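You operate a simulated robot arm through the tools that you are given. There is no shell and no other tool. Be economical: measure what you need, move in short steps, check, and stop when the job is done.

You run a simulated two-armed robot. Do the job below in one go: nothing can be reset, and whatever is moved stays where it is left.

JOB
Print once on the label paper from the purple memory card.
Fine: guide to LABEL, tray in, PAPER to LABEL; insert the card, press OK, and put it back once its lamp is out.

The check looks at the end state, three seconds after you hand in, the way a careful person would. Anything else that was tipped, shoved, dropped, spilled or broken makes it a failure.

ROBOT AND FRAMES
Two 7-joint arms with two-finger parallel grippers on one trunk that stands fixed in place. Base frame: the origin is at the foot of the trunk, x ahead of it, y to its left, z up. Units: m, degrees, N and s.
The left shoulder is at [0.071, 0.156, 1.155], the right one opposite. Payload 3.91 kg a hand.
Tool frame (each hand has its own): the origin (TCP) lies between the finger pads and is the grasp point; the fingertips stand 0.03 m ahead of it; z points along the fingers, y is the line along which they close. The gripper opens to 0.11 m. The fingers are 0.02 m wide and 0.01 m thick; the gripper's body (0.048 by 0.112 m) begins 0.055 m behind the TCP.
Orientation is told as [roll, pitch, yaw] about the base's x, y, z axes, in that order, counted from this pose: with the fingers straight down and closing along the base's y, the tool's x points along the base's -x, its y along +y and its z along -z.

CONTROLS
- The arms move only by the tool play_rows. It takes "left_steps", "right_steps" or both (then of equal length, played together; a hand with none holds still); each is a list of rows, each a list of 3 entries, a list of its own where there are three numbers: the gripper command, from -1 (fully open) to 1 (shut), values between in proportion, then the shift along the base's x, y, z in m, then the turn, a rotation vector about the base's x, y, z in degrees. In form: [[hand, [x, y, z], [wx, wy, wz]], ...]. A call has 1 to 10 rows; each row is the pose to reach, as a shift and turn from the pose commanded when the call began. Each row takes 0.2 s and may step no farther than 0.05 m and 8.6 degrees from the row before; otherwise, or with a gripper value out of range, the whole call is refused. Where a pose cannot be reached the arm comes as near as it can. A force on the tool above 40 N (or 10 N above the force at the start of the call, whichever is more), or a blocked arm, ends the call early, and 0.2 s more pass. The fingers move at their own pace (about 0.108 m/s each) and stop on an object; they squeeze with about 41 N. The grip force told is the motor's: it shows also when the fingers shut on nothing. Time passes only in rows, and 0.2 s behind the last, so rows that repeat a pose let the fingers close. The reply holds the time, the measured pose of the TCP, the force on the tool along the base axes, the opening and the grip force, in the units named above and with some noise, with the torque about the TCP (base axes, N m) and any sound that the robot's microphone picked up.
- Cameras (640 x 400 px; columns grow to the right, rows downward): "scene" is now at [0.1425, -0.007, 1.3939]; the picture's right is [-0.08, -1.00, 0.00], its down [-0.47, 0.04, -0.88] and it looks along [0.88, -0.07, -0.47] (base axes); focal length 237 px, centre (320, 200). "left" rides on the left gripper at [0.072, -0.017, -0.103] in its tool frame; the picture's right is [0.23, 0.97, 0.00], its down [-0.76, 0.18, -0.62] and it looks along [-0.61, 0.14, 0.78] (tool axes); focal length 222 px, centre (320, 200). "right" rides on the right gripper at [0.072, 0.017, -0.103] in its tool frame; the picture's right is [-0.23, 0.97, 0.00], its down [-0.76, -0.18, -0.62] and it looks along [-0.61, -0.14, 0.78] (tool axes); focal length 222 px, centre (320, 200). There is no depth. A picture from a camera that has moved, and an enlarged one, comes with that camera's place and axes in the base frame and with its lens.
- capture(camera): a new picture of that camera. No time passes.
- raise_lower(by): slides the trunk up (or, below 0, down) by that many m; the arms and the scene camera ride with it, the base frame stays. It gives what a move gives, with no picture.
- turn_head(pan, tilt): turns the head with the scene camera to pan (to the left, within 86 degrees either way) and tilt (down, from -29 to 69), counted from straight ahead of the robot. It gives what a move gives.
- enlarge(camera, box): a new picture of the part [left, top, right, bottom] of that camera's present view, enlarged. No time passes.
- hand_in(): hands the job in; it is judged then, once.

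Work in short steps. Places have to be worked out from the pictures, the camera data and where the tool is seen: move nearer, look again, correct. Check each grasp and each placing, and mend what went wrong. You have 120 turns and 86 pictures in all, those below and enlarged ones among them. Open the grippers and draw the arms clear of the work before you hand the job in, unless the task says otherwise; then end with one line.

The tools are called after "Call:" as name(argument=value, ...) on one line, values as JSON. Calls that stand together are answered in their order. play_rows: Moves the arms, as the interface text tells. Its arguments: {"type":"object","properties":{"left_steps":{"type":"array"},"right_steps":{"type":"array"}},"required":[]} The other tools are called the same way: raise_lower (by) slides the trunk up or down; turn_head (pan, tilt) turns the head that bears the scene camera; capture (camera) takes a picture; enlarge (camera, box) takes an enlarged picture of a part of a camera's view; hand_in () hands the job in.

At the start:

```text
t: 0.0
left_position: [0.6226, 0.1506, 1.2692]
left_ee_rot: [-0.1, 0.0, 0.0]
left_force: [-1.1, 0.0, 0.7]
left_torque: [-0.04, -0.01, 0.02]
left_gripper_width: 0.1101
left_gripper_force: 0.2
right_position: [0.5946, -0.2379, 1.2235]
right_ee_rot: [0.0, -0.1, 0.0]
right_force: [-0.4, -0.5, 0.6]
right_torque: [0.03, -0.01, 0.03]
right_gripper_width: 0.1099
right_gripper_force: 0.0
trunk travel left (down, up): [-0.6, 0.34]
head pan, tilt: [-4.8, 27.8]
```

scene: 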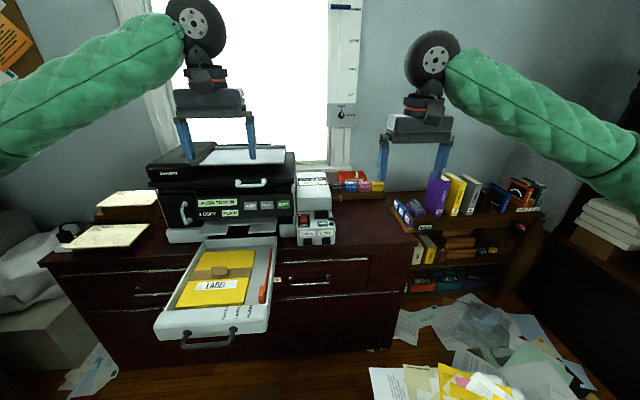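
right: 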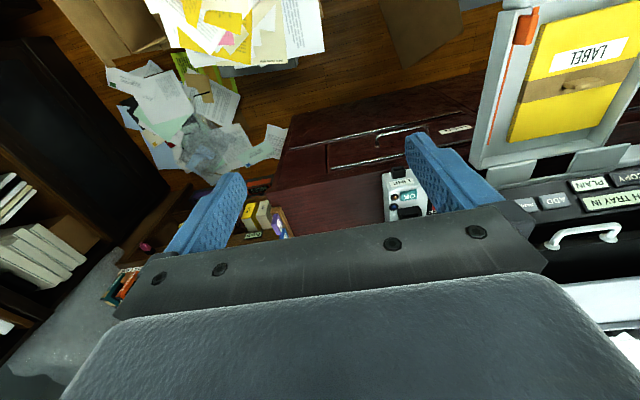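
left: 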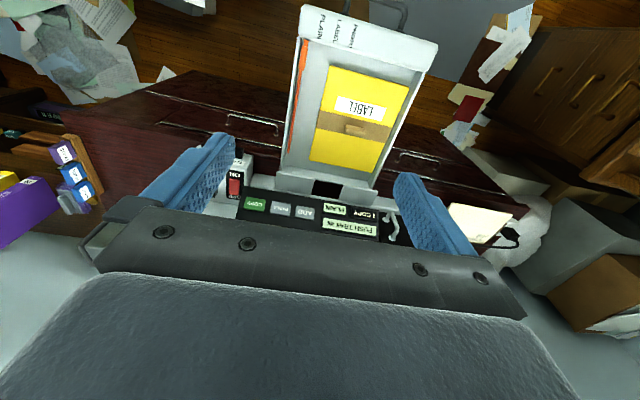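

I start by looking closely at the printer, tray and card rack in the scene camera.

Call:
enlarge(camera="scene", box=[140, 130, 300, 230])

Call:
enlarge(camera="scene", box=[150, 230, 300, 350])

Call:
enlarge(camera="scene", box=[285, 160, 405, 250])

Call:
enlarge(camera="scene", box=[380, 160, 560, 290])

```text
4.00 times, centred on (220, 180) of scene
camera zoom: at [0.1425, -0.007, 1.3939], right [-0.08, -1.0, 0.0], down [-0.47, 0.04, -0.88], along [0.88, -0.07, -0.47], focal length 949 px, centre (720, 280)
```

zoom: 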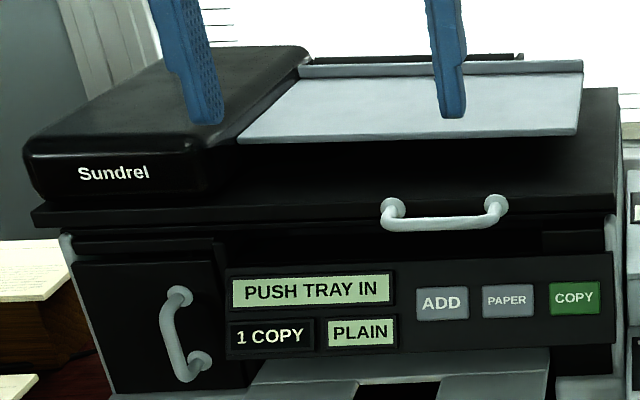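

```text
3.33 times, centred on (225, 290) of scene
camera zoom: at [0.1425, -0.007, 1.3939], right [-0.08, -1.0, 0.0], down [-0.47, 0.04, -0.88], along [0.88, -0.07, -0.47], focal length 790 px, centre (637, -100)
```

zoom: 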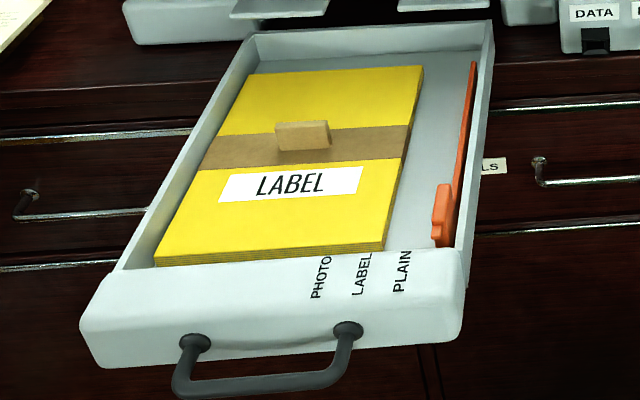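

```text
4.44 times, centred on (345, 205) of scene
camera zoom: at [0.1425, -0.007, 1.3939], right [-0.08, -1.0, 0.0], down [-0.47, 0.04, -0.88], along [0.88, -0.07, -0.47], focal length 1054 px, centre (209, 178)
```

zoom: 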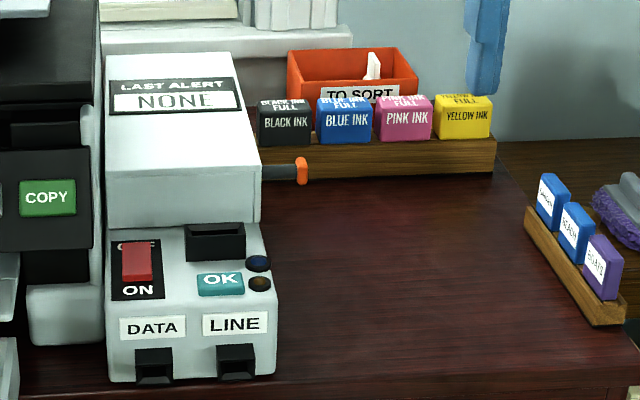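

```text
3.08 times, centred on (470, 225) of scene
camera zoom: at [0.1425, -0.007, 1.3939], right [-0.08, -1.0, 0.0], down [-0.47, 0.04, -0.88], along [0.88, -0.07, -0.47], focal length 730 px, centre (-142, 123)
```

zoom: 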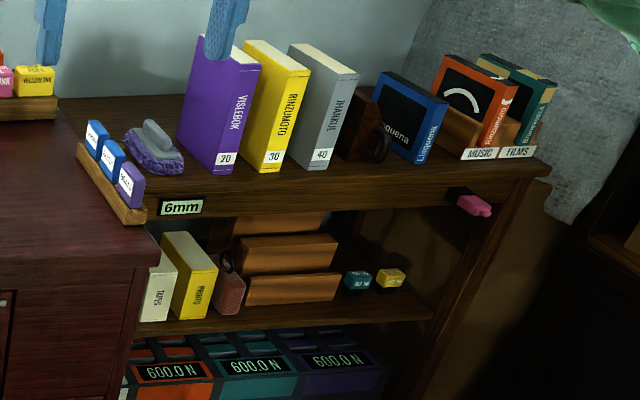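

I triangulated the OK button at about (0.92, -0.08, 0.87). Next I look at the tray from the left hand and at the reader and rack from the right hand.

Call:
enlarge(camera="left", box=[230, 0, 470, 150])

Call:
enlarge(camera="left", box=[200, 140, 440, 290])

Call:
enlarge(camera="right", box=[230, 130, 450, 268])

```text
2.67 times, centred on (350, 75) of left
camera zoom: at [0.5514, 0.1332, 1.373], right [-0.23, 0.97, 0.0], down [0.76, 0.18, 0.62], along [0.61, 0.14, -0.78], focal length 592 px, centre (240, 533)
```

zoom: 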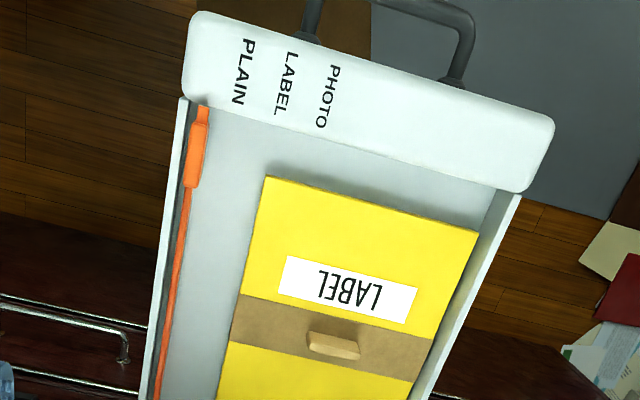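

```text
2.67 times, centred on (320, 215) of left
camera zoom: at [0.5514, 0.1332, 1.373], right [-0.23, 0.97, 0.0], down [0.76, 0.18, 0.62], along [0.61, 0.14, -0.78], focal length 592 px, centre (320, 160)
```

zoom: 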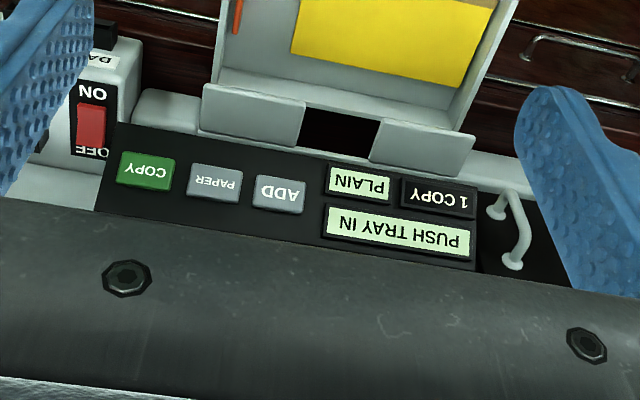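

```text
2.90 times, centred on (340, 199) of right
camera zoom: at [0.5227, -0.2197, 1.3261], right [0.23, 0.97, 0.0], down [0.76, -0.18, 0.62], along [0.61, -0.14, -0.78], focal length 644 px, centre (262, 203)
```

zoom: 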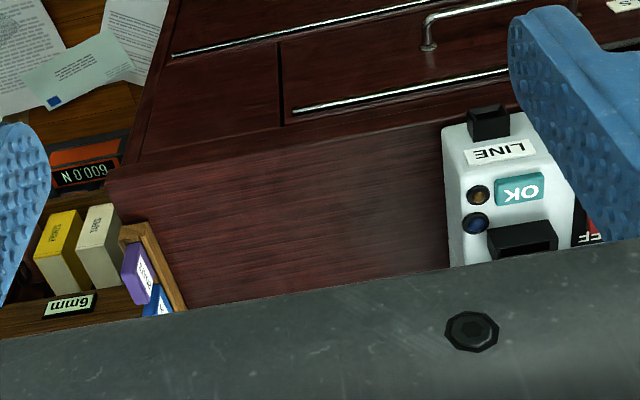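

The tray guide tab is around (0.61, 0.117, 0.855), with its LABEL mark about in line with the paper's edge. I lower the left hand above it for a closer look.

Call:
play_rows(left_steps=[[0, [-0.01, -0.01, -0.045], [0, 0, 0]], [0.5, [-0.02, -0.02, -0.09], [0, 0, 0]], [1, [-0.02, -0.03, -0.135], [0, 0, 0]], [1, [-0.02, -0.045, -0.18], [0, 0, 0]], [1, [-0.02, -0.06, -0.225], [0, 0, 0]], [1, [-0.02, -0.07, -0.265], [0, 0, 0]]])

Call:
capture(camera="left")

Call:
capture(camera="scene")

```text
t: 1.4
left_position: [0.6042, 0.0803, 1.0041]
left_ee_rot: [-0.1, 0.0, 0.0]
left_force: [-0.6, -0.4, -0.7]
left_torque: [0.03, 0.04, -0.01]
left_gripper_width: 0.0
left_gripper_force: 38.0
right_position: [0.5959, -0.2376, 1.222]
right_ee_rot: [0.0, 0.1, 0.0]
right_force: [-0.4, 0.0, 0.3]
right_torque: [0.0, -0.02, 0.0]
right_gripper_width: 0.1101
right_gripper_force: 0.0
trunk travel left (down, up): [-0.6, 0.34]
head pan, tilt: [-4.8, 27.8]
```

```text
75 pictures are left
camera left: at [0.5315, 0.0637, 1.1075], right [-0.23, 0.97, 0.0], down [0.76, 0.18, 0.62], along [0.61, 0.14, -0.78], focal length 222 px, centre (320, 200)
```

left: 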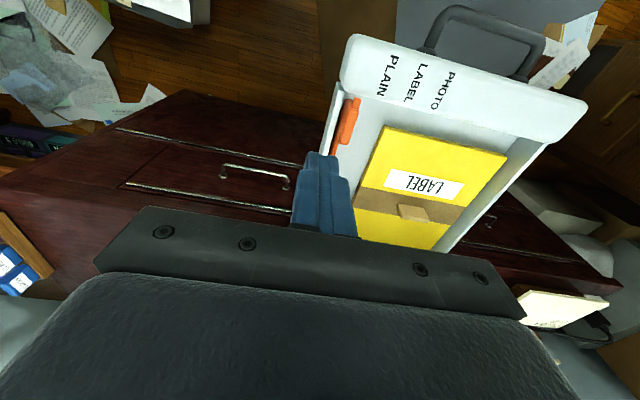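

```text
74 pictures are left
camera scene: at [0.1432, -0.0068, 1.3939], right [-0.08, -1.0, 0.0], down [-0.47, 0.04, -0.88], along [0.88, -0.07, -0.47], focal length 237 px, centre (320, 200)
```

scene: 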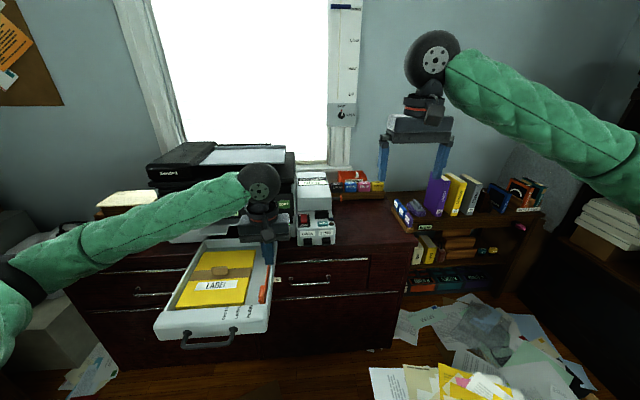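

Call:
enlarge(camera="left", box=[310, 25, 470, 125])

Call:
enlarge(camera="scene", box=[220, 250, 300, 350])

```text
4.00 times, centred on (390, 75) of left
camera zoom: at [0.5315, 0.0637, 1.1075], right [-0.23, 0.97, 0.0], down [0.76, 0.18, 0.62], along [0.61, 0.14, -0.78], focal length 888 px, centre (40, 700)
```

zoom: 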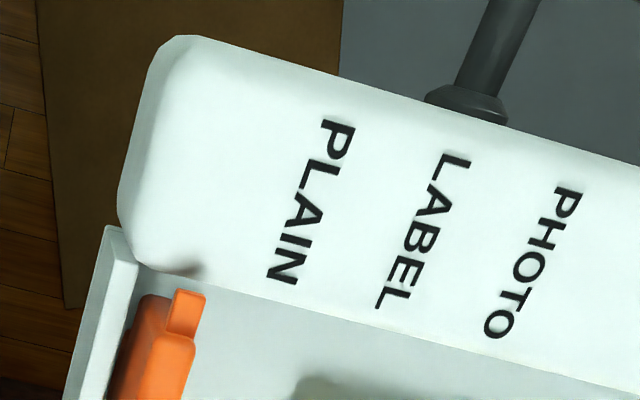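

```text
4.00 times, centred on (260, 300) of scene
camera zoom: at [0.1432, -0.0068, 1.3939], right [-0.08, -1.0, 0.0], down [-0.47, 0.04, -0.88], along [0.88, -0.07, -0.47], focal length 949 px, centre (560, -200)
```

zoom: 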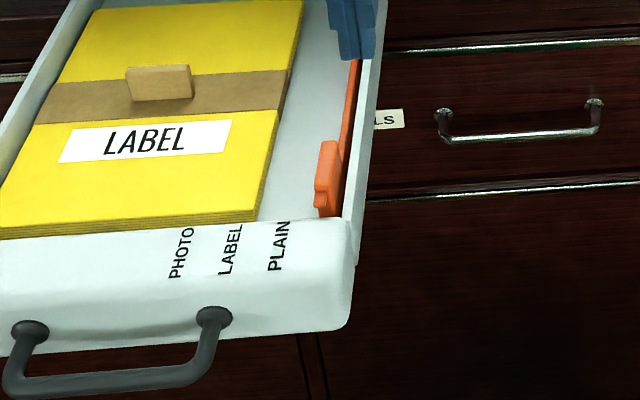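

I make the tab's pointer (0.582, 0.1135, 0.873), the LABEL mark at y≈0.163 and the tray rim at z≈0.83, so the tab stands proud of the rim. I lower the closed fingers to the right of the tab, ready to push it to +y.

Call:
play_rows(left_steps=[[1, [0.004, -0.003, -0.04], [0, 0, 0]], [1, [0.008, -0.005, -0.08], [0, 0, 0]], [1, [0.008, -0.005, -0.11], [0, 0, 0]], [1, [0.008, -0.005, -0.126], [0, 0, 0]]])

Call:
enlarge(camera="scene", box=[220, 230, 300, 330])

Call:
capture(camera="left")

```text
t: 2.4
left_position: [0.6101, 0.0745, 0.8781]
left_ee_rot: [-0.1, 0.1, 0.0]
left_force: [0.6, 0.8, -0.5]
left_torque: [-0.01, 0.01, -0.02]
left_gripper_width: 0.0
left_gripper_force: 37.9
right_position: [0.5952, -0.2371, 1.2243]
right_ee_rot: [0.0, 0.1, 0.0]
right_force: [0.4, -0.2, 0.7]
right_torque: [0.03, 0.0, 0.02]
right_gripper_width: 0.1101
right_gripper_force: 0.0
trunk travel left (down, up): [-0.6, 0.34]
head pan, tilt: [-4.8, 27.8]
```

```text
4.00 times, centred on (260, 280) of scene
camera zoom: at [0.1426, -0.0069, 1.394], right [-0.08, -1.0, 0.0], down [-0.47, 0.04, -0.88], along [0.88, -0.07, -0.47], focal length 949 px, centre (560, -120)
```

zoom: 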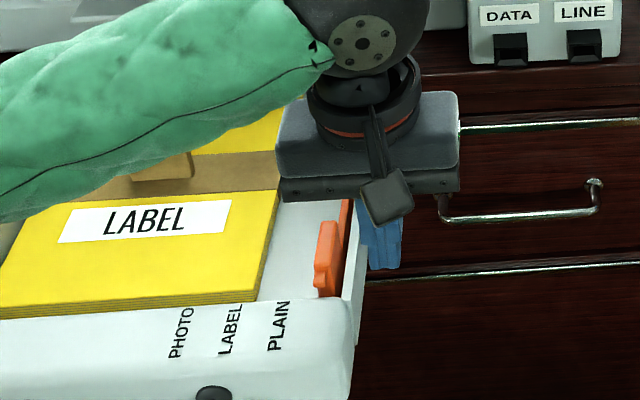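

```text
70 pictures are left
camera left: at [0.5396, 0.058, 0.9818], right [-0.23, 0.97, 0.0], down [0.76, 0.18, 0.62], along [0.61, 0.14, -0.78], focal length 222 px, centre (320, 200)
```

left: 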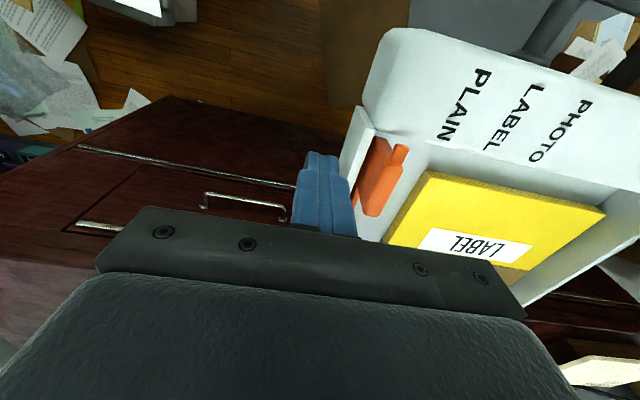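

The projection check matches (tab pointer and rim fall where predicted). I push the tab to +y gently, partway first.

Call:
play_rows(left_steps=[[1, [0, 0.01, 0], [0, 0, 0]], [1, [0, 0.02, 0], [0, 0, 0]], [1, [0, 0.03, 0], [0, 0, 0]], [1, [0, 0.04, 0], [0, 0, 0]], [1, [0, 0.048, 0], [0, 0, 0]]])

Call:
enlarge(camera="left", box=[310, 0, 630, 200])

```text
t: 3.0
left_position: [0.61, 0.0862, 0.8791]
left_ee_rot: [-0.5, 0.0, -0.3]
left_force: [0.9, -23.3, -1.3]
left_torque: [-0.69, -0.06, 0.2]
left_gripper_width: 0.0003
left_gripper_force: 37.4
right_position: [0.5952, -0.2377, 1.2238]
right_ee_rot: [0.0, 0.0, 0.1]
right_force: [0.2, 0.6, 0.1]
right_torque: [-0.04, -0.03, 0.04]
right_gripper_width: 0.1099
right_gripper_force: 0.1
trunk travel left (down, up): [-0.6, 0.34]
head pan, tilt: [-4.8, 27.8]
stopped in row 3 (left hand): the force on the tool passed its limit at 47 N (the readings are from after the stop); the commanded pose is now the measured one
```

```text
2.00 times, centred on (470, 100) of left
camera zoom: at [0.5377, 0.0716, 0.9823], right [-0.22, 0.98, -0.01], down [0.76, 0.18, 0.62], along [0.61, 0.13, -0.78], focal length 444 px, centre (20, 400)
```

zoom: 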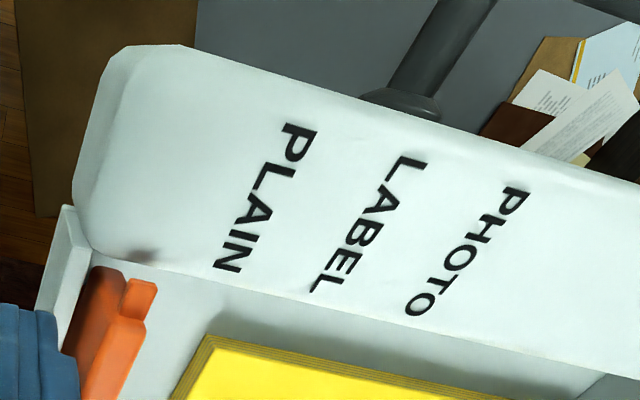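

Contact came at the very fingertip before the tab, most likely the tray wall. I back off, raise by 14 mm, and try again.

Call:
play_rows(left_steps=[[1, [0, -0.012, 0], [0.5, 0, 0.3]], [1, [0, -0.012, 0.014], [0.5, 0, 0.3]], [1, [0, -0.002, 0.014], [0.5, 0, 0.3]], [1, [0, 0.008, 0.014], [0.5, 0, 0.3]], [1, [0, 0.018, 0.014], [0.5, 0, 0.3]]])

Call:
enlarge(camera="left", box=[310, 0, 630, 200])

Call:
enlarge(camera="scene", box=[220, 230, 300, 330])

```text
t: 4.2
left_position: [0.6087, 0.1068, 0.8932]
left_ee_rot: [0.1, 0.0, 0.0]
left_force: [0.3, -0.4, 0.4]
left_torque: [-0.01, -0.01, 0.01]
left_gripper_width: 0.0
left_gripper_force: 37.9
right_position: [0.5942, -0.2371, 1.2236]
right_ee_rot: [-0.1, -0.1, 0.0]
right_force: [-0.5, -1.3, -0.4]
right_torque: [0.0, 0.01, 0.0]
right_gripper_width: 0.11
right_gripper_force: 0.1
trunk travel left (down, up): [-0.6, 0.34]
head pan, tilt: [-4.8, 27.8]
```

```text
2.00 times, centred on (470, 100) of left
camera zoom: at [0.5381, 0.0902, 0.9964], right [-0.23, 0.97, 0.0], down [0.76, 0.18, 0.62], along [0.61, 0.14, -0.78], focal length 444 px, centre (20, 400)
```

zoom: 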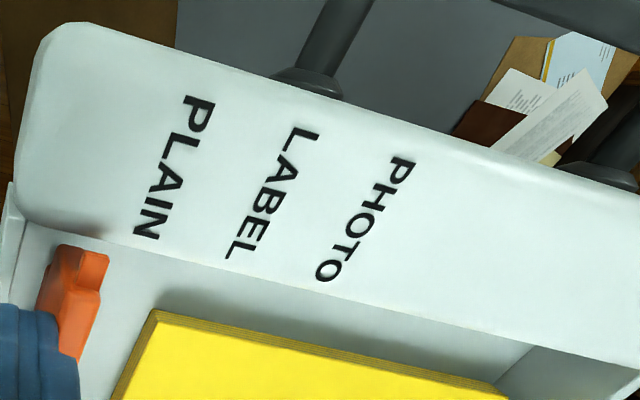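

```text
4.00 times, centred on (260, 280) of scene
camera zoom: at [0.1424, -0.0068, 1.3939], right [-0.08, -1.0, 0.0], down [-0.47, 0.04, -0.88], along [0.88, -0.08, -0.47], focal length 949 px, centre (560, -120)
```

zoom: 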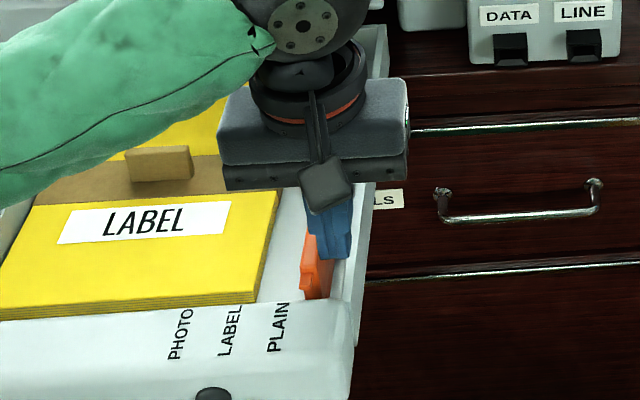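

The guide is moving. I continue pushing toward LABEL in small steps.

Call:
play_rows(left_steps=[[1, [0, 0.01, 0], [0, 0, 0]], [1, [0, 0.02, 0], [0, 0, 0]], [1, [0, 0.028, 0], [0, 0, 0]]])

Call:
enlarge(camera="left", box=[260, 0, 580, 200])

```text
t: 5.0
left_position: [0.6105, 0.1348, 0.8936]
left_ee_rot: [0.2, 0.0, 0.1]
left_force: [0.0, 0.3, 0.4]
left_torque: [0.0, 0.03, -0.03]
left_gripper_width: 0.0
left_gripper_force: 38.0
right_position: [0.5955, -0.2367, 1.2239]
right_ee_rot: [-0.1, 0.0, 0.1]
right_force: [-0.1, -0.8, -0.5]
right_torque: [0.03, 0.01, -0.02]
right_gripper_width: 0.1102
right_gripper_force: 0.1
trunk travel left (down, up): [-0.6, 0.34]
head pan, tilt: [-4.8, 27.8]
```

```text
2.00 times, centred on (420, 100) of left
camera zoom: at [0.5383, 0.1183, 0.9967], right [-0.23, 0.97, 0.0], down [0.76, 0.18, 0.62], along [0.61, 0.14, -0.78], focal length 444 px, centre (120, 400)
```

zoom: 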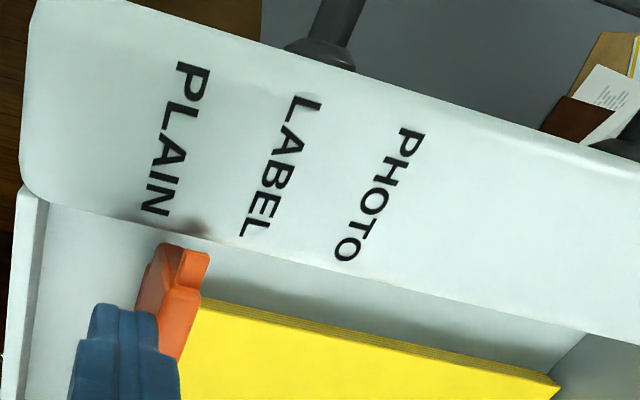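

Pointer is at y≈0.15; LABEL is 0.163. I push about 12 mm more, watching for contact with the paper.

Call:
play_rows(left_steps=[[1, [0, 0.005, 0], [0, 0, 0]], [1, [0, 0.009, 0], [0, 0, 0]], [1, [0, 0.012, 0], [0, 0, 0]]])

Call:
enlarge(camera="left", box=[240, 0, 560, 200])

Call:
enlarge(camera="scene", box=[200, 230, 280, 330])

```text
t: 5.8
left_position: [0.6102, 0.1473, 0.8927]
left_ee_rot: [0.1, 0.0, 0.1]
left_force: [0.2, 0.4, -0.2]
left_torque: [0.01, -0.02, 0.0]
left_gripper_width: 0.0003
left_gripper_force: 37.5
right_position: [0.5941, -0.2381, 1.2217]
right_ee_rot: [0.1, 0.0, 0.1]
right_force: [-0.4, 0.0, -0.6]
right_torque: [0.02, -0.04, 0.04]
right_gripper_width: 0.11
right_gripper_force: 0.0
trunk travel left (down, up): [-0.6, 0.34]
head pan, tilt: [-4.8, 27.8]
```

```text
2.00 times, centred on (400, 100) of left
camera zoom: at [0.5382, 0.1305, 0.996], right [-0.23, 0.97, 0.0], down [0.76, 0.18, 0.62], along [0.61, 0.14, -0.78], focal length 444 px, centre (160, 400)
```

zoom: 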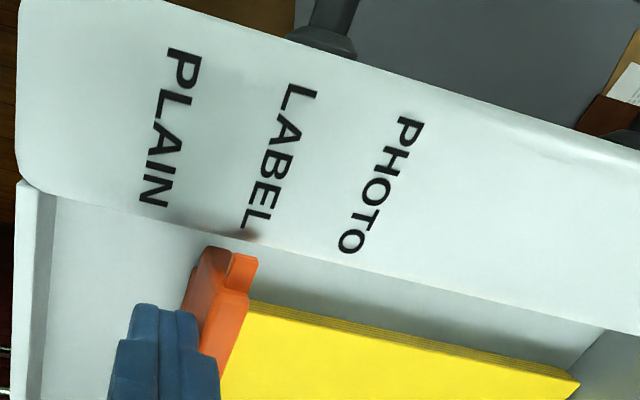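

```text
4.00 times, centred on (240, 280) of scene
camera zoom: at [0.1424, -0.0068, 1.3939], right [-0.08, -1.0, 0.0], down [-0.47, 0.04, -0.88], along [0.88, -0.07, -0.47], focal length 949 px, centre (640, -120)
```

zoom: 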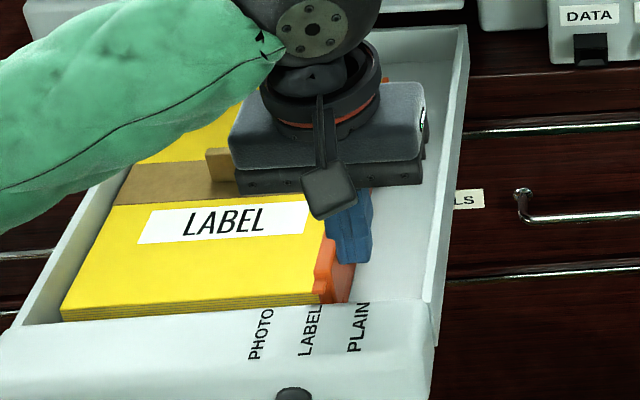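

The guide stands at LABEL with no force on the paper. I lift the left hand off, and move it back and left to look at the tray handle.

Call:
play_rows(left_steps=[[1, [0, -0.012, 0.0], [0, 0, 0]], [1, [0, -0.012, 0.045], [0, 0, 0]], [1, [-0.03, 0.01, 0.085], [0, 0, 0]], [1, [-0.07, 0.035, 0.105], [0, 0, 0]], [1, [-0.11, 0.06, 0.125], [0, 0, 0]], [1, [-0.13, 0.08, 0.13], [0, 0, 0]]])

Call:
capture(camera="left")

Call:
enlarge(camera="scene", box=[140, 220, 300, 360])

```text
refused: row 3 steps farther than a row can; nothing moved
```

```text
63 pictures are left
camera left: at [0.5382, 0.1305, 0.996], right [-0.23, 0.97, 0.0], down [0.76, 0.18, 0.62], along [0.61, 0.14, -0.78], focal length 222 px, centre (320, 200)
```

left: 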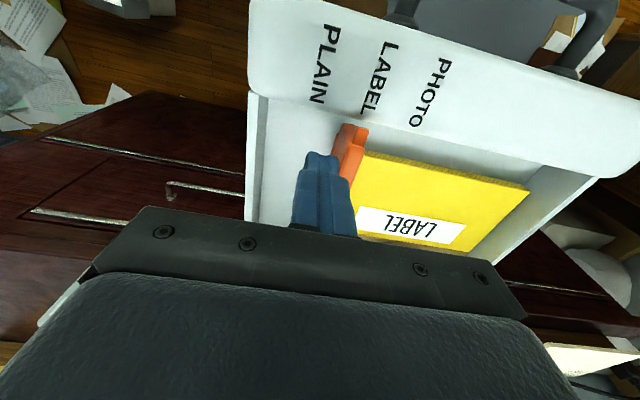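

```text
2.86 times, centred on (220, 290) of scene
camera zoom: at [0.1424, -0.0068, 1.3939], right [-0.08, -1.0, 0.0], down [-0.47, 0.04, -0.88], along [0.88, -0.07, -0.47], focal length 678 px, centre (606, -57)
```

zoom: 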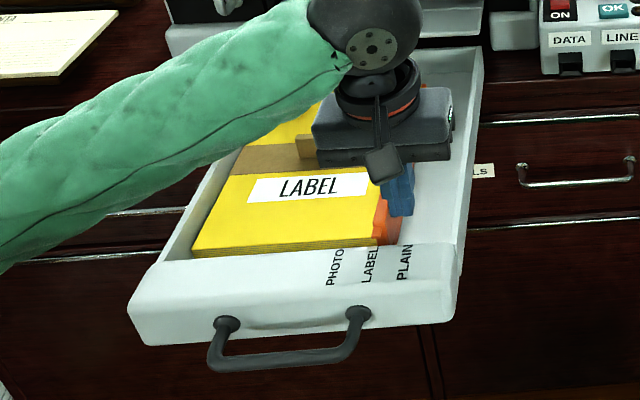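

That call was refused because one step was too long, so I repeat it with shorter steps.

Call:
play_rows(left_steps=[[1, [0, -0.012, 0.0], [0, 0, 0]], [1, [0, -0.012, 0.045], [0, 0, 0]], [1, [-0.02, 0.0, 0.08], [0, 0, 0]], [1, [-0.05, 0.02, 0.105], [0, 0, 0]], [1, [-0.085, 0.045, 0.125], [0, 0, 0]], [1, [-0.115, 0.07, 0.13], [0, 0, 0]], [1, [-0.13, 0.08, 0.13], [0, 0, 0]]])

Call:
capture(camera="left")

```text
t: 7.4
left_position: [0.4805, 0.2274, 1.023]
left_ee_rot: [0.2, 0.0, 0.0]
left_force: [0.4, 0.3, -0.8]
left_torque: [0.03, 0.02, -0.02]
left_gripper_width: 0.0
left_gripper_force: 37.4
right_position: [0.5945, -0.238, 1.2234]
right_ee_rot: [0.1, 0.0, -0.1]
right_force: [0.6, -0.2, 0.0]
right_torque: [-0.01, -0.01, 0.0]
right_gripper_width: 0.1102
right_gripper_force: 0.0
trunk travel left (down, up): [-0.6, 0.34]
head pan, tilt: [-4.8, 27.8]
```

```text
61 pictures are left
camera left: at [0.408, 0.2115, 1.1265], right [-0.23, 0.97, 0.0], down [0.76, 0.18, 0.62], along [0.61, 0.14, -0.78], focal length 222 px, centre (320, 200)
```

left: 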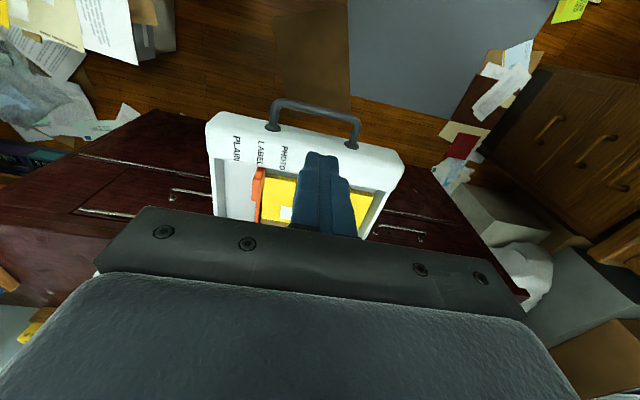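

The handle bar lies near (0.50, 0.23, 0.81) and the front panel face at x≈0.53, z 0.80–0.87. I tilt the left fingers 45° forward so they can push the panel under the printer's flaps.

Call:
play_rows(left_steps=[[1, [-0.005, 0, -0.01], [0, -7.5, 0]], [1, [-0.01, 0, -0.03], [0, -15, 0]], [1, [-0.015, 0, -0.05], [0, -22.5, 0]], [1, [-0.015, 0, -0.08], [0, -30, 0]], [1, [-0.015, 0, -0.11], [0, -37.5, 0]], [1, [-0.015, 0, -0.13], [0, -45, 0]], [1, [-0.01, 0, -0.15], [0, -45, 0]]])

Call:
capture(camera="left")

Call:
enlarge(camera="scene", box=[120, 220, 300, 360])

```text
t: 8.7
left_position: [0.565, 0.2229, 0.8927]
left_ee_rot: [-0.1, -38.8, 0.2]
left_force: [-1.8, 1.7, 5.9]
left_torque: [0.04, -0.04, 0.0]
left_gripper_width: 0.0
left_gripper_force: 37.9
left hand out of reach, approached as far as the arm can: row 1, 2, 3, 4, 5, 6
right_position: [0.5938, -0.2375, 1.2239]
right_ee_rot: [0.0, 0.0, 0.1]
right_force: [-0.3, -0.7, 0.7]
right_torque: [-0.01, 0.01, -0.03]
right_gripper_width: 0.1102
right_gripper_force: 0.2
trunk travel left (down, up): [-0.6, 0.34]
head pan, tilt: [-4.8, 27.8]
stopped in row 6 (left hand): the force on the tool passed its limit at 96 N (the readings are from after the stop); the commanded pose is now the measured one
```

```text
60 pictures are left
camera left: at [0.4449, 0.2061, 0.9273], right [-0.18, 0.97, -0.14], down [0.2, 0.18, 0.96], along [0.96, 0.14, -0.23], focal length 222 px, centre (320, 200)
```

left: 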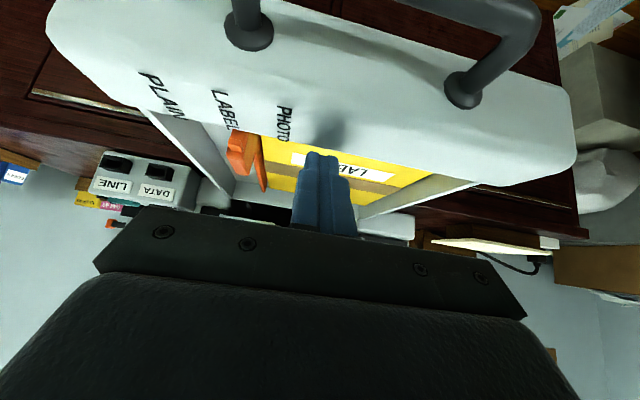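

```text
2.86 times, centred on (210, 290) of scene
camera zoom: at [0.1416, -0.0067, 1.394], right [-0.08, -1.0, 0.0], down [-0.47, 0.04, -0.88], along [0.88, -0.07, -0.47], focal length 678 px, centre (634, -57)
```

zoom: 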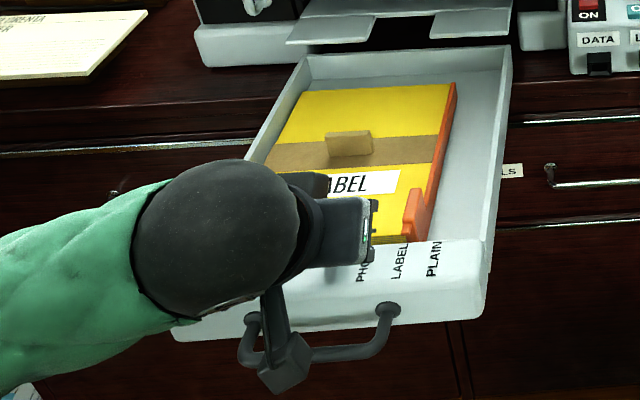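

The arm was too folded to hold that tilt, so it drifted forward and touched the panel top; nothing seems shifted. I lift clear, then raise the trunk so the wrist has room.

Call:
play_rows(left_steps=[[1, [0, 0, 0.04], [0, 0, 0]], [1, [0, 0, 0.08], [0, 0, 0]]])

Call:
raise_lower(by=0.2)

```text
t: 9.3
left_position: [0.5823, 0.2216, 0.9705]
left_ee_rot: [0.0, -38.5, 0.2]
left_force: [0.7, -0.1, 0.3]
left_torque: [0.01, 0.0, -0.03]
left_gripper_width: 0.0
left_gripper_force: 38.3
left hand out of reach, approached as far as the arm can: row 1, 2
right_position: [0.5956, -0.2376, 1.2224]
right_ee_rot: [0.0, 0.1, 0.0]
right_force: [0.1, -0.7, 0.2]
right_torque: [0.01, 0.0, 0.0]
right_gripper_width: 0.11
right_gripper_force: 0.0
trunk travel left (down, up): [-0.6, 0.34]
head pan, tilt: [-4.8, 27.8]
```

```text
t: 11.4
left_position: [0.5816, 0.2208, 1.1703]
left_ee_rot: [-0.1, -38.6, 0.3]
left_force: [0.1, -1.0, 0.4]
left_torque: [0.0, -0.01, -0.02]
left_gripper_width: 0.0
left_gripper_force: 38.3
right_position: [0.5951, -0.2368, 1.423]
right_ee_rot: [0.0, 0.2, 0.0]
right_force: [-0.9, 0.3, 0.8]
right_torque: [-0.02, -0.02, -0.01]
right_gripper_width: 0.1098
right_gripper_force: 0.0
trunk travel left (down, up): [-0.8, 0.14]
head pan, tilt: [-4.8, 27.8]
```

Now I bring the tilted hand down and back in front of the tray, keeping height, and check reach.

Call:
play_rows(left_steps=[[1, [-0.02, 0.001, -0.035], [0, 0, 0]], [1, [-0.045, 0.002, -0.07], [0, 0, 0]], [1, [-0.07, 0.003, -0.105], [0, 0, 0]], [1, [-0.095, 0.004, -0.14], [0, 0, 0]], [1, [-0.12, 0.004, -0.17], [0, 0, 0]]])

```text
t: 12.6
left_position: [0.5045, 0.2222, 0.9682]
left_ee_rot: [-0.2, -38.6, 0.3]
left_force: [-1.1, 0.1, -0.1]
left_torque: [0.0, 0.0, 0.0]
left_gripper_width: 0.0
left_gripper_force: 38.3
left hand out of reach, approached as far as the arm can: row 1, 2, 3, 4, 5
right_position: [0.594, -0.2376, 1.4233]
right_ee_rot: [0.1, 0.0, 0.0]
right_force: [0.4, -0.3, -0.4]
right_torque: [0.01, -0.02, 0.03]
right_gripper_width: 0.1098
right_gripper_force: 0.0
trunk travel left (down, up): [-0.8, 0.14]
head pan, tilt: [-4.8, 27.8]
```

Nearly there; I raise the trunk further to gain room.

Call:
raise_lower(by=0.13)

Call:
play_rows(left_steps=[[1, [-0.015, 0.002, -0.035], [0, 0, 0]], [1, [-0.03, 0.003, -0.075], [0, 0, 0]], [1, [-0.035, 0.004, -0.11], [0, 0, 0]], [1, [-0.035, 0.004, -0.13], [0, 0, 0]]])

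Call:
capture(camera="left")

```text
t: 14.2
left_position: [0.5048, 0.2221, 1.0984]
left_ee_rot: [-0.1, -38.6, 0.1]
left_force: [0.2, 0.0, 0.8]
left_torque: [0.0, 0.03, 0.04]
left_gripper_width: 0.0
left_gripper_force: 37.8
right_position: [0.595, -0.2375, 1.5521]
right_ee_rot: [0.0, 0.1, 0.0]
right_force: [-0.2, 0.1, -0.1]
right_torque: [0.04, 0.03, 0.0]
right_gripper_width: 0.11
right_gripper_force: 0.0
trunk travel left (down, up): [-0.93, 0.01]
head pan, tilt: [-4.8, 27.8]
```

```text
t: 15.2
left_position: [0.4686, 0.2255, 0.9691]
left_ee_rot: [-0.1, -38.6, 0.2]
left_force: [0.3, 0.4, -0.7]
left_torque: [0.01, -0.04, 0.0]
left_gripper_width: 0.0
left_gripper_force: 37.4
right_position: [0.5942, -0.237, 1.5528]
right_ee_rot: [0.0, 0.0, 0.1]
right_force: [0.6, -0.6, 0.0]
right_torque: [-0.01, 0.02, -0.03]
right_gripper_width: 0.1099
right_gripper_force: 0.1
trunk travel left (down, up): [-0.93, 0.01]
head pan, tilt: [-4.8, 27.8]
```

```text
58 pictures are left
camera left: at [0.3493, 0.2093, 1.004], right [-0.18, 0.97, -0.14], down [0.21, 0.18, 0.96], along [0.96, 0.14, -0.23], focal length 222 px, centre (320, 200)
```

left: 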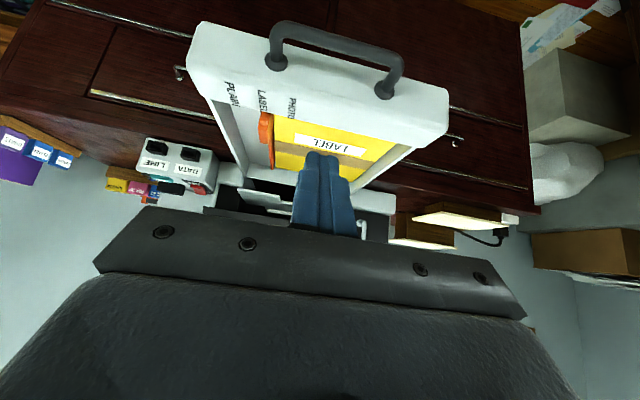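

Now the pose is reachable. I descend in front of the panel and begin pushing along +x.

Call:
play_rows(left_steps=[[1, [0.005, 0, -0.05], [0, 0, 0]], [1, [0.008, 0, -0.1], [0, 0, 0]], [1, [0.03, 0, -0.102], [0, 0, 0]], [1, [0.05, 0, -0.102], [0, 0, 0]], [1, [0.08, 0, -0.102], [0, 0, 0]]])

Call:
capture(camera="left")

```text
refused: row 1 steps farther than a row can; nothing moved
```

```text
57 pictures are left
camera left: at [0.3493, 0.2093, 1.004], right [-0.18, 0.97, -0.14], down [0.21, 0.18, 0.96], along [0.96, 0.14, -0.23], focal length 222 px, centre (320, 200)
```

left: 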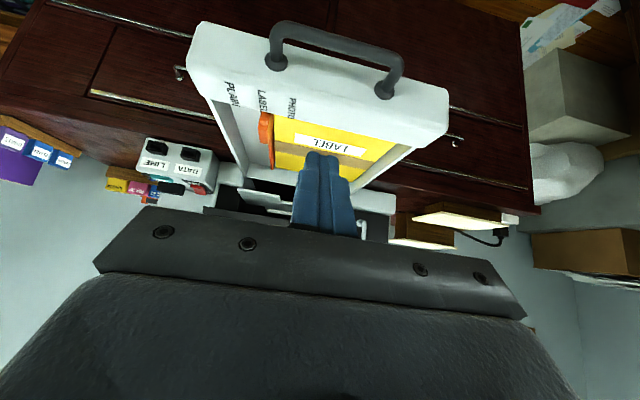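

One step was a hair too long; I repeat it with shorter steps.

Call:
play_rows(left_steps=[[1, [0.003, 0, -0.04], [0, 0, 0]], [1, [0.006, 0, -0.08], [0, 0, 0]], [1, [0.01, 0, -0.102], [0, 0, 0]], [1, [0.03, 0, -0.102], [0, 0, 0]], [1, [0.05, 0, -0.102], [0, 0, 0]], [1, [0.08, 0, -0.102], [0, 0, 0]]])

Call:
capture(camera="left")

```text
t: 16.6
left_position: [0.5497, 0.2262, 0.8662]
left_ee_rot: [0.0, -38.6, 0.2]
left_force: [-1.0, 0.5, 0.3]
left_torque: [-0.02, 0.02, -0.01]
left_gripper_width: 0.0
left_gripper_force: 37.0
right_position: [0.5964, -0.2367, 1.5527]
right_ee_rot: [0.0, 0.1, 0.0]
right_force: [0.2, 0.0, 0.0]
right_torque: [0.06, 0.0, 0.0]
right_gripper_width: 0.1101
right_gripper_force: 0.1
trunk travel left (down, up): [-0.93, 0.01]
head pan, tilt: [-4.8, 27.8]
```

```text
56 pictures are left
camera left: at [0.4294, 0.2099, 0.9023], right [-0.18, 0.97, -0.14], down [0.21, 0.18, 0.96], along [0.96, 0.14, -0.23], focal length 222 px, centre (320, 200)
```

left: 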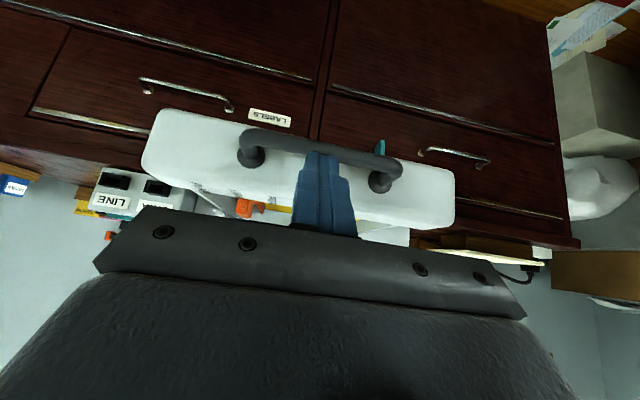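

The tray slides easily. I keep pushing straight in.

Call:
play_rows(left_steps=[[1, [0.03, 0, 0], [0, 0, 0]], [1, [0.06, 0, 0], [0, 0, 0]], [1, [0.09, 0, 0], [0, 0, 0]], [1, [0.12, 0, 0], [0, 0, 0]], [1, [0.15, 0, 0], [0, 0, 0]], [1, [0.18, 0, 0], [0, 0, 0]], [1, [0.21, 0, 0], [0, 0, 0]], [1, [0.23, 0, 0], [0, 0, 0]]])

Call:
capture(camera="left")

Call:
capture(camera="scene")

```text
t: 18.4
left_position: [0.777, 0.2243, 0.8676]
left_ee_rot: [-0.2, -38.6, 0.3]
left_force: [-0.1, -0.5, 0.3]
left_torque: [-0.02, 0.05, -0.02]
left_gripper_width: 0.0002
left_gripper_force: 37.9
right_position: [0.5911, -0.2364, 1.5541]
right_ee_rot: [0.0, -0.1, 0.0]
right_force: [0.4, 0.2, 0.3]
right_torque: [-0.01, -0.03, 0.0]
right_gripper_width: 0.1098
right_gripper_force: 0.2
trunk travel left (down, up): [-0.93, 0.01]
head pan, tilt: [-4.8, 27.8]
```

```text
55 pictures are left
camera left: at [0.6576, 0.209, 0.9032], right [-0.18, 0.97, -0.14], down [0.2, 0.18, 0.96], along [0.96, 0.14, -0.23], focal length 222 px, centre (320, 200)
```

left: 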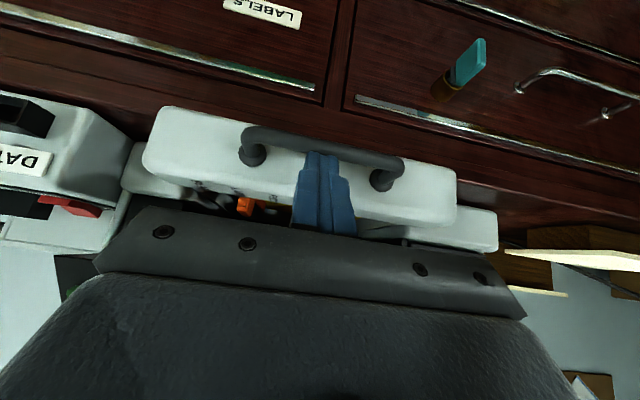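

```text
54 pictures are left
camera scene: at [0.1397, -0.0073, 1.7241], right [-0.08, -1.0, 0.0], down [-0.46, 0.04, -0.88], along [0.88, -0.07, -0.47], focal length 237 px, centre (320, 200)
```

scene: 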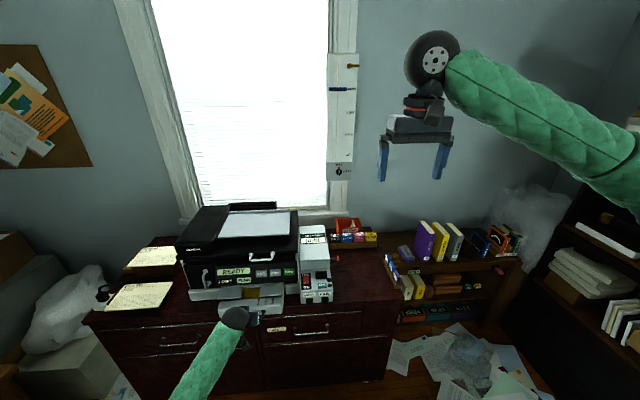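

The display now reads something like READY; I push on gently until the tray meets its stop.

Call:
play_rows(left_steps=[[1, [0.015, 0, 0], [0, 0, 0]], [1, [0.03, 0, 0], [0, 0, 0]], [1, [0.045, 0, 0], [0, 0, 0]], [1, [0.06, 0, 0], [0, 0, 0]]])

Call:
enlarge(camera="scene", box=[170, 200, 350, 320])

```text
t: 18.7
left_position: [0.7801, 0.2248, 0.8665]
left_ee_rot: [0.0, -38.5, 0.0]
left_force: [-22.6, 3.0, 15.1]
left_torque: [0.03, 0.47, 0.05]
left_gripper_width: 0.0
left_gripper_force: 37.6
right_position: [0.5932, -0.238, 1.5534]
right_ee_rot: [0.0, 0.0, 0.0]
right_force: [-0.1, -0.2, -0.5]
right_torque: [0.03, 0.01, -0.02]
right_gripper_width: 0.1099
right_gripper_force: 0.1
trunk travel left (down, up): [-0.93, 0.01]
head pan, tilt: [-4.8, 27.8]
stopped in row 1 (left hand): the force on the tool passed its limit at 76 N (the readings are from after the stop); the commanded pose is now the measured one
```

```text
3.33 times, centred on (260, 260) of scene
camera zoom: at [0.14, -0.0071, 1.7243], right [-0.08, -1.0, 0.0], down [-0.46, 0.04, -0.88], along [0.88, -0.07, -0.47], focal length 790 px, centre (520, 0)
```

zoom: 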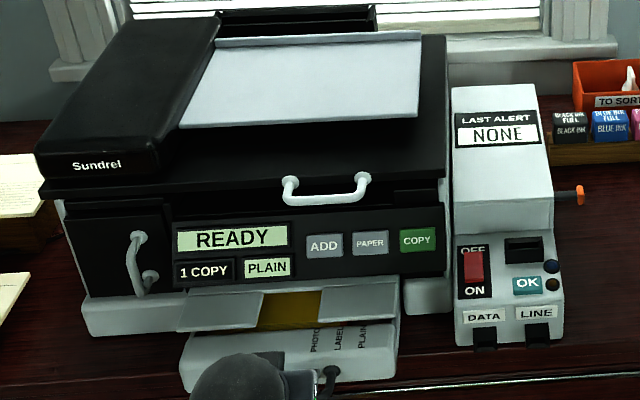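

The tray is home: the display reads READY and PLAIN. I back the left hand off, raise it, and then lower the trunk for the panel work.

Call:
play_rows(left_steps=[[1, [-0.03, 0, 0], [0, 0, 0]], [1, [-0.06, 0, 0.03], [0, 0, 0]], [1, [-0.09, 0, 0.065], [0, 0, 0]], [1, [-0.11, -0.01, 0.105], [0, 0, 0]], [1, [-0.12, -0.02, 0.15], [0, 0, 0]], [1, [-0.13, -0.03, 0.195], [0, 0, 0]], [1, [-0.13, -0.04, 0.24], [0, 0, 0]], [1, [-0.13, -0.05, 0.285], [0, 0, 0]], [1, [-0.13, -0.06, 0.33], [0, 0, 0]], [1, [-0.13, -0.07, 0.37], [0, 0, 0]]])

Call:
raise_lower(by=-0.25)

Call:
play_rows(left_steps=[[1, [0, 0, 0], [0, -8, 0]], [1, [0, 0, 0], [0, -16, 0]], [1, [0, 0, 0], [0, -24, 0]], [1, [0, 0, 0], [0, -32, 0]]])

Call:
capture(camera="left")

Call:
capture(camera="scene")

```text
t: 20.9
left_position: [0.6524, 0.1544, 1.2357]
left_ee_rot: [0.0, -38.3, 0.2]
left_force: [0.2, 0.7, 0.6]
left_torque: [0.02, 0.0, 0.01]
left_gripper_width: 0.0002
left_gripper_force: 37.7
right_position: [0.5959, -0.2385, 1.5523]
right_ee_rot: [0.0, 0.1, 0.0]
right_force: [1.0, -0.4, -0.2]
right_torque: [-0.01, 0.01, -0.03]
right_gripper_width: 0.1099
right_gripper_force: 0.0
trunk travel left (down, up): [-0.93, 0.01]
head pan, tilt: [-4.8, 27.8]
```

```text
t: 23.5
left_position: [0.6514, 0.1552, 0.9863]
left_ee_rot: [0.0, -38.4, 0.1]
left_force: [0.4, 0.6, -0.3]
left_torque: [-0.02, 0.0, -0.01]
left_gripper_width: 0.0002
left_gripper_force: 37.8
right_position: [0.595, -0.237, 1.3031]
right_ee_rot: [0.0, 0.2, 0.0]
right_force: [-0.2, -0.6, 0.1]
right_torque: [-0.01, 0.02, 0.01]
right_gripper_width: 0.1101
right_gripper_force: 0.1
trunk travel left (down, up): [-0.68, 0.26]
head pan, tilt: [-4.8, 27.8]
```

```text
t: 24.5
left_position: [0.6498, 0.1557, 0.987]
left_ee_rot: [-0.2, -70.5, 0.2]
left_force: [-0.3, -0.5, 0.7]
left_torque: [0.01, 0.0, 0.0]
left_gripper_width: 0.0
left_gripper_force: 37.4
right_position: [0.5943, -0.2379, 1.3037]
right_ee_rot: [-0.1, 0.0, -0.1]
right_force: [0.4, 0.0, 0.0]
right_torque: [0.02, -0.01, -0.01]
right_gripper_width: 0.11
right_gripper_force: 0.1
trunk travel left (down, up): [-0.68, 0.26]
head pan, tilt: [-4.8, 27.8]
```

```text
52 pictures are left
camera left: at [0.5296, 0.1384, 0.9529], right [-0.08, 0.97, -0.22], down [-0.33, 0.18, 0.93], along [0.94, 0.14, 0.31], focal length 222 px, centre (320, 200)
```

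left: 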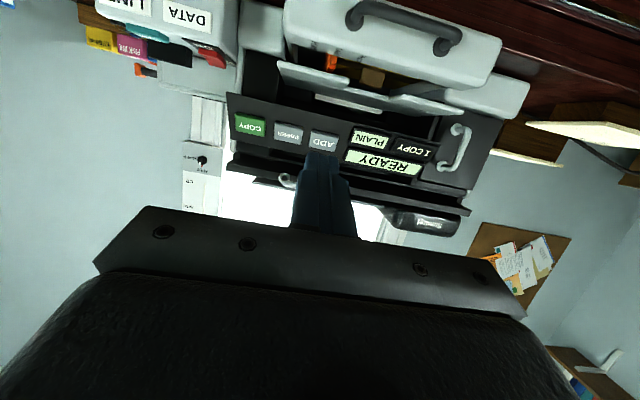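

```text
51 pictures are left
camera scene: at [0.1418, -0.0071, 1.4741], right [-0.08, -1.0, 0.0], down [-0.47, 0.04, -0.88], along [0.88, -0.07, -0.47], focal length 237 px, centre (320, 200)
```

scene: 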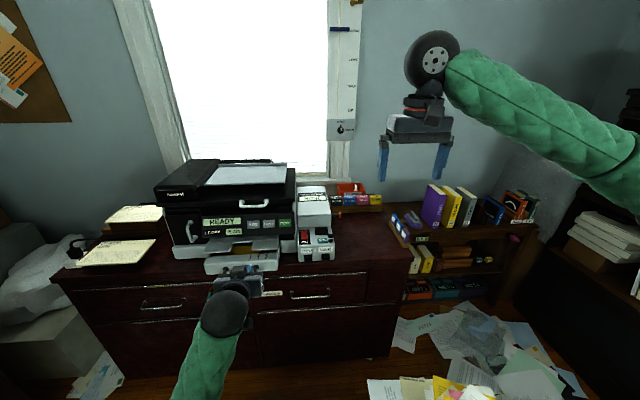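

PAPER is at about (0.914, 0.122, 0.970) by three views. I bring the fingertips to just in front of it.

Call:
play_rows(left_steps=[[1, [0.045, -0.01, -0.005], [0, 0, 0]], [1, [0.09, -0.02, -0.01], [0, 0, 0]], [1, [0.135, -0.03, -0.015], [0, 0, 0]], [1, [0.175, -0.034, -0.017], [0, 0, 0]], [1, [0.205, -0.034, -0.017], [0, 0, 0]]])

Call:
enlarge(camera="left", box=[160, 50, 480, 250])

Call:
enlarge(camera="scene", box=[160, 170, 350, 290])

```text
t: 25.7
left_position: [0.856, 0.1211, 0.9683]
left_ee_rot: [-0.1, -70.3, 0.2]
left_force: [-0.1, -0.5, 0.1]
left_torque: [-0.02, -0.02, 0.02]
left_gripper_width: 0.0001
left_gripper_force: 38.0
right_position: [0.5959, -0.2382, 1.3035]
right_ee_rot: [0.0, 0.1, 0.1]
right_force: [0.6, -0.2, -0.6]
right_torque: [0.0, -0.01, 0.01]
right_gripper_width: 0.1102
right_gripper_force: 0.0
trunk travel left (down, up): [-0.68, 0.26]
head pan, tilt: [-4.8, 27.8]
```

```text
2.00 times, centred on (320, 150) of left
camera zoom: at [0.7352, 0.1032, 0.9353], right [-0.08, 0.97, -0.22], down [-0.33, 0.18, 0.93], along [0.94, 0.14, 0.31], focal length 444 px, centre (320, 300)
```

zoom: 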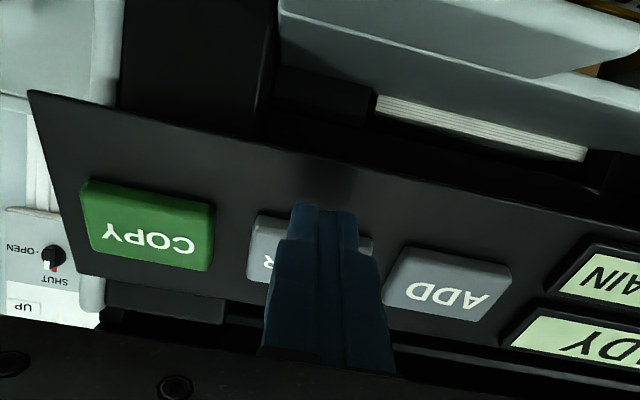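

```text
3.33 times, centred on (255, 230) of scene
camera zoom: at [0.143, -0.0072, 1.4738], right [-0.08, -1.0, 0.0], down [-0.47, 0.04, -0.88], along [0.88, -0.07, -0.47], focal length 790 px, centre (537, 100)
```

zoom: 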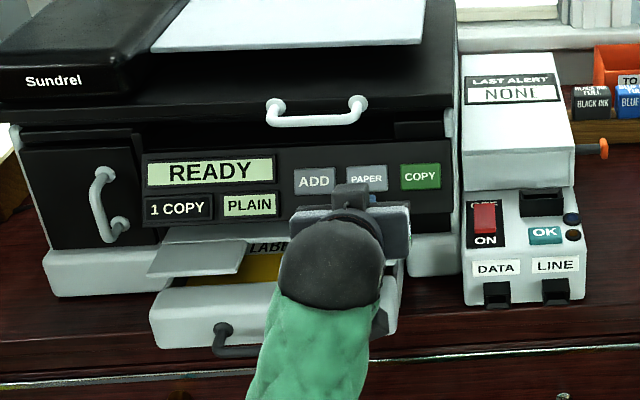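

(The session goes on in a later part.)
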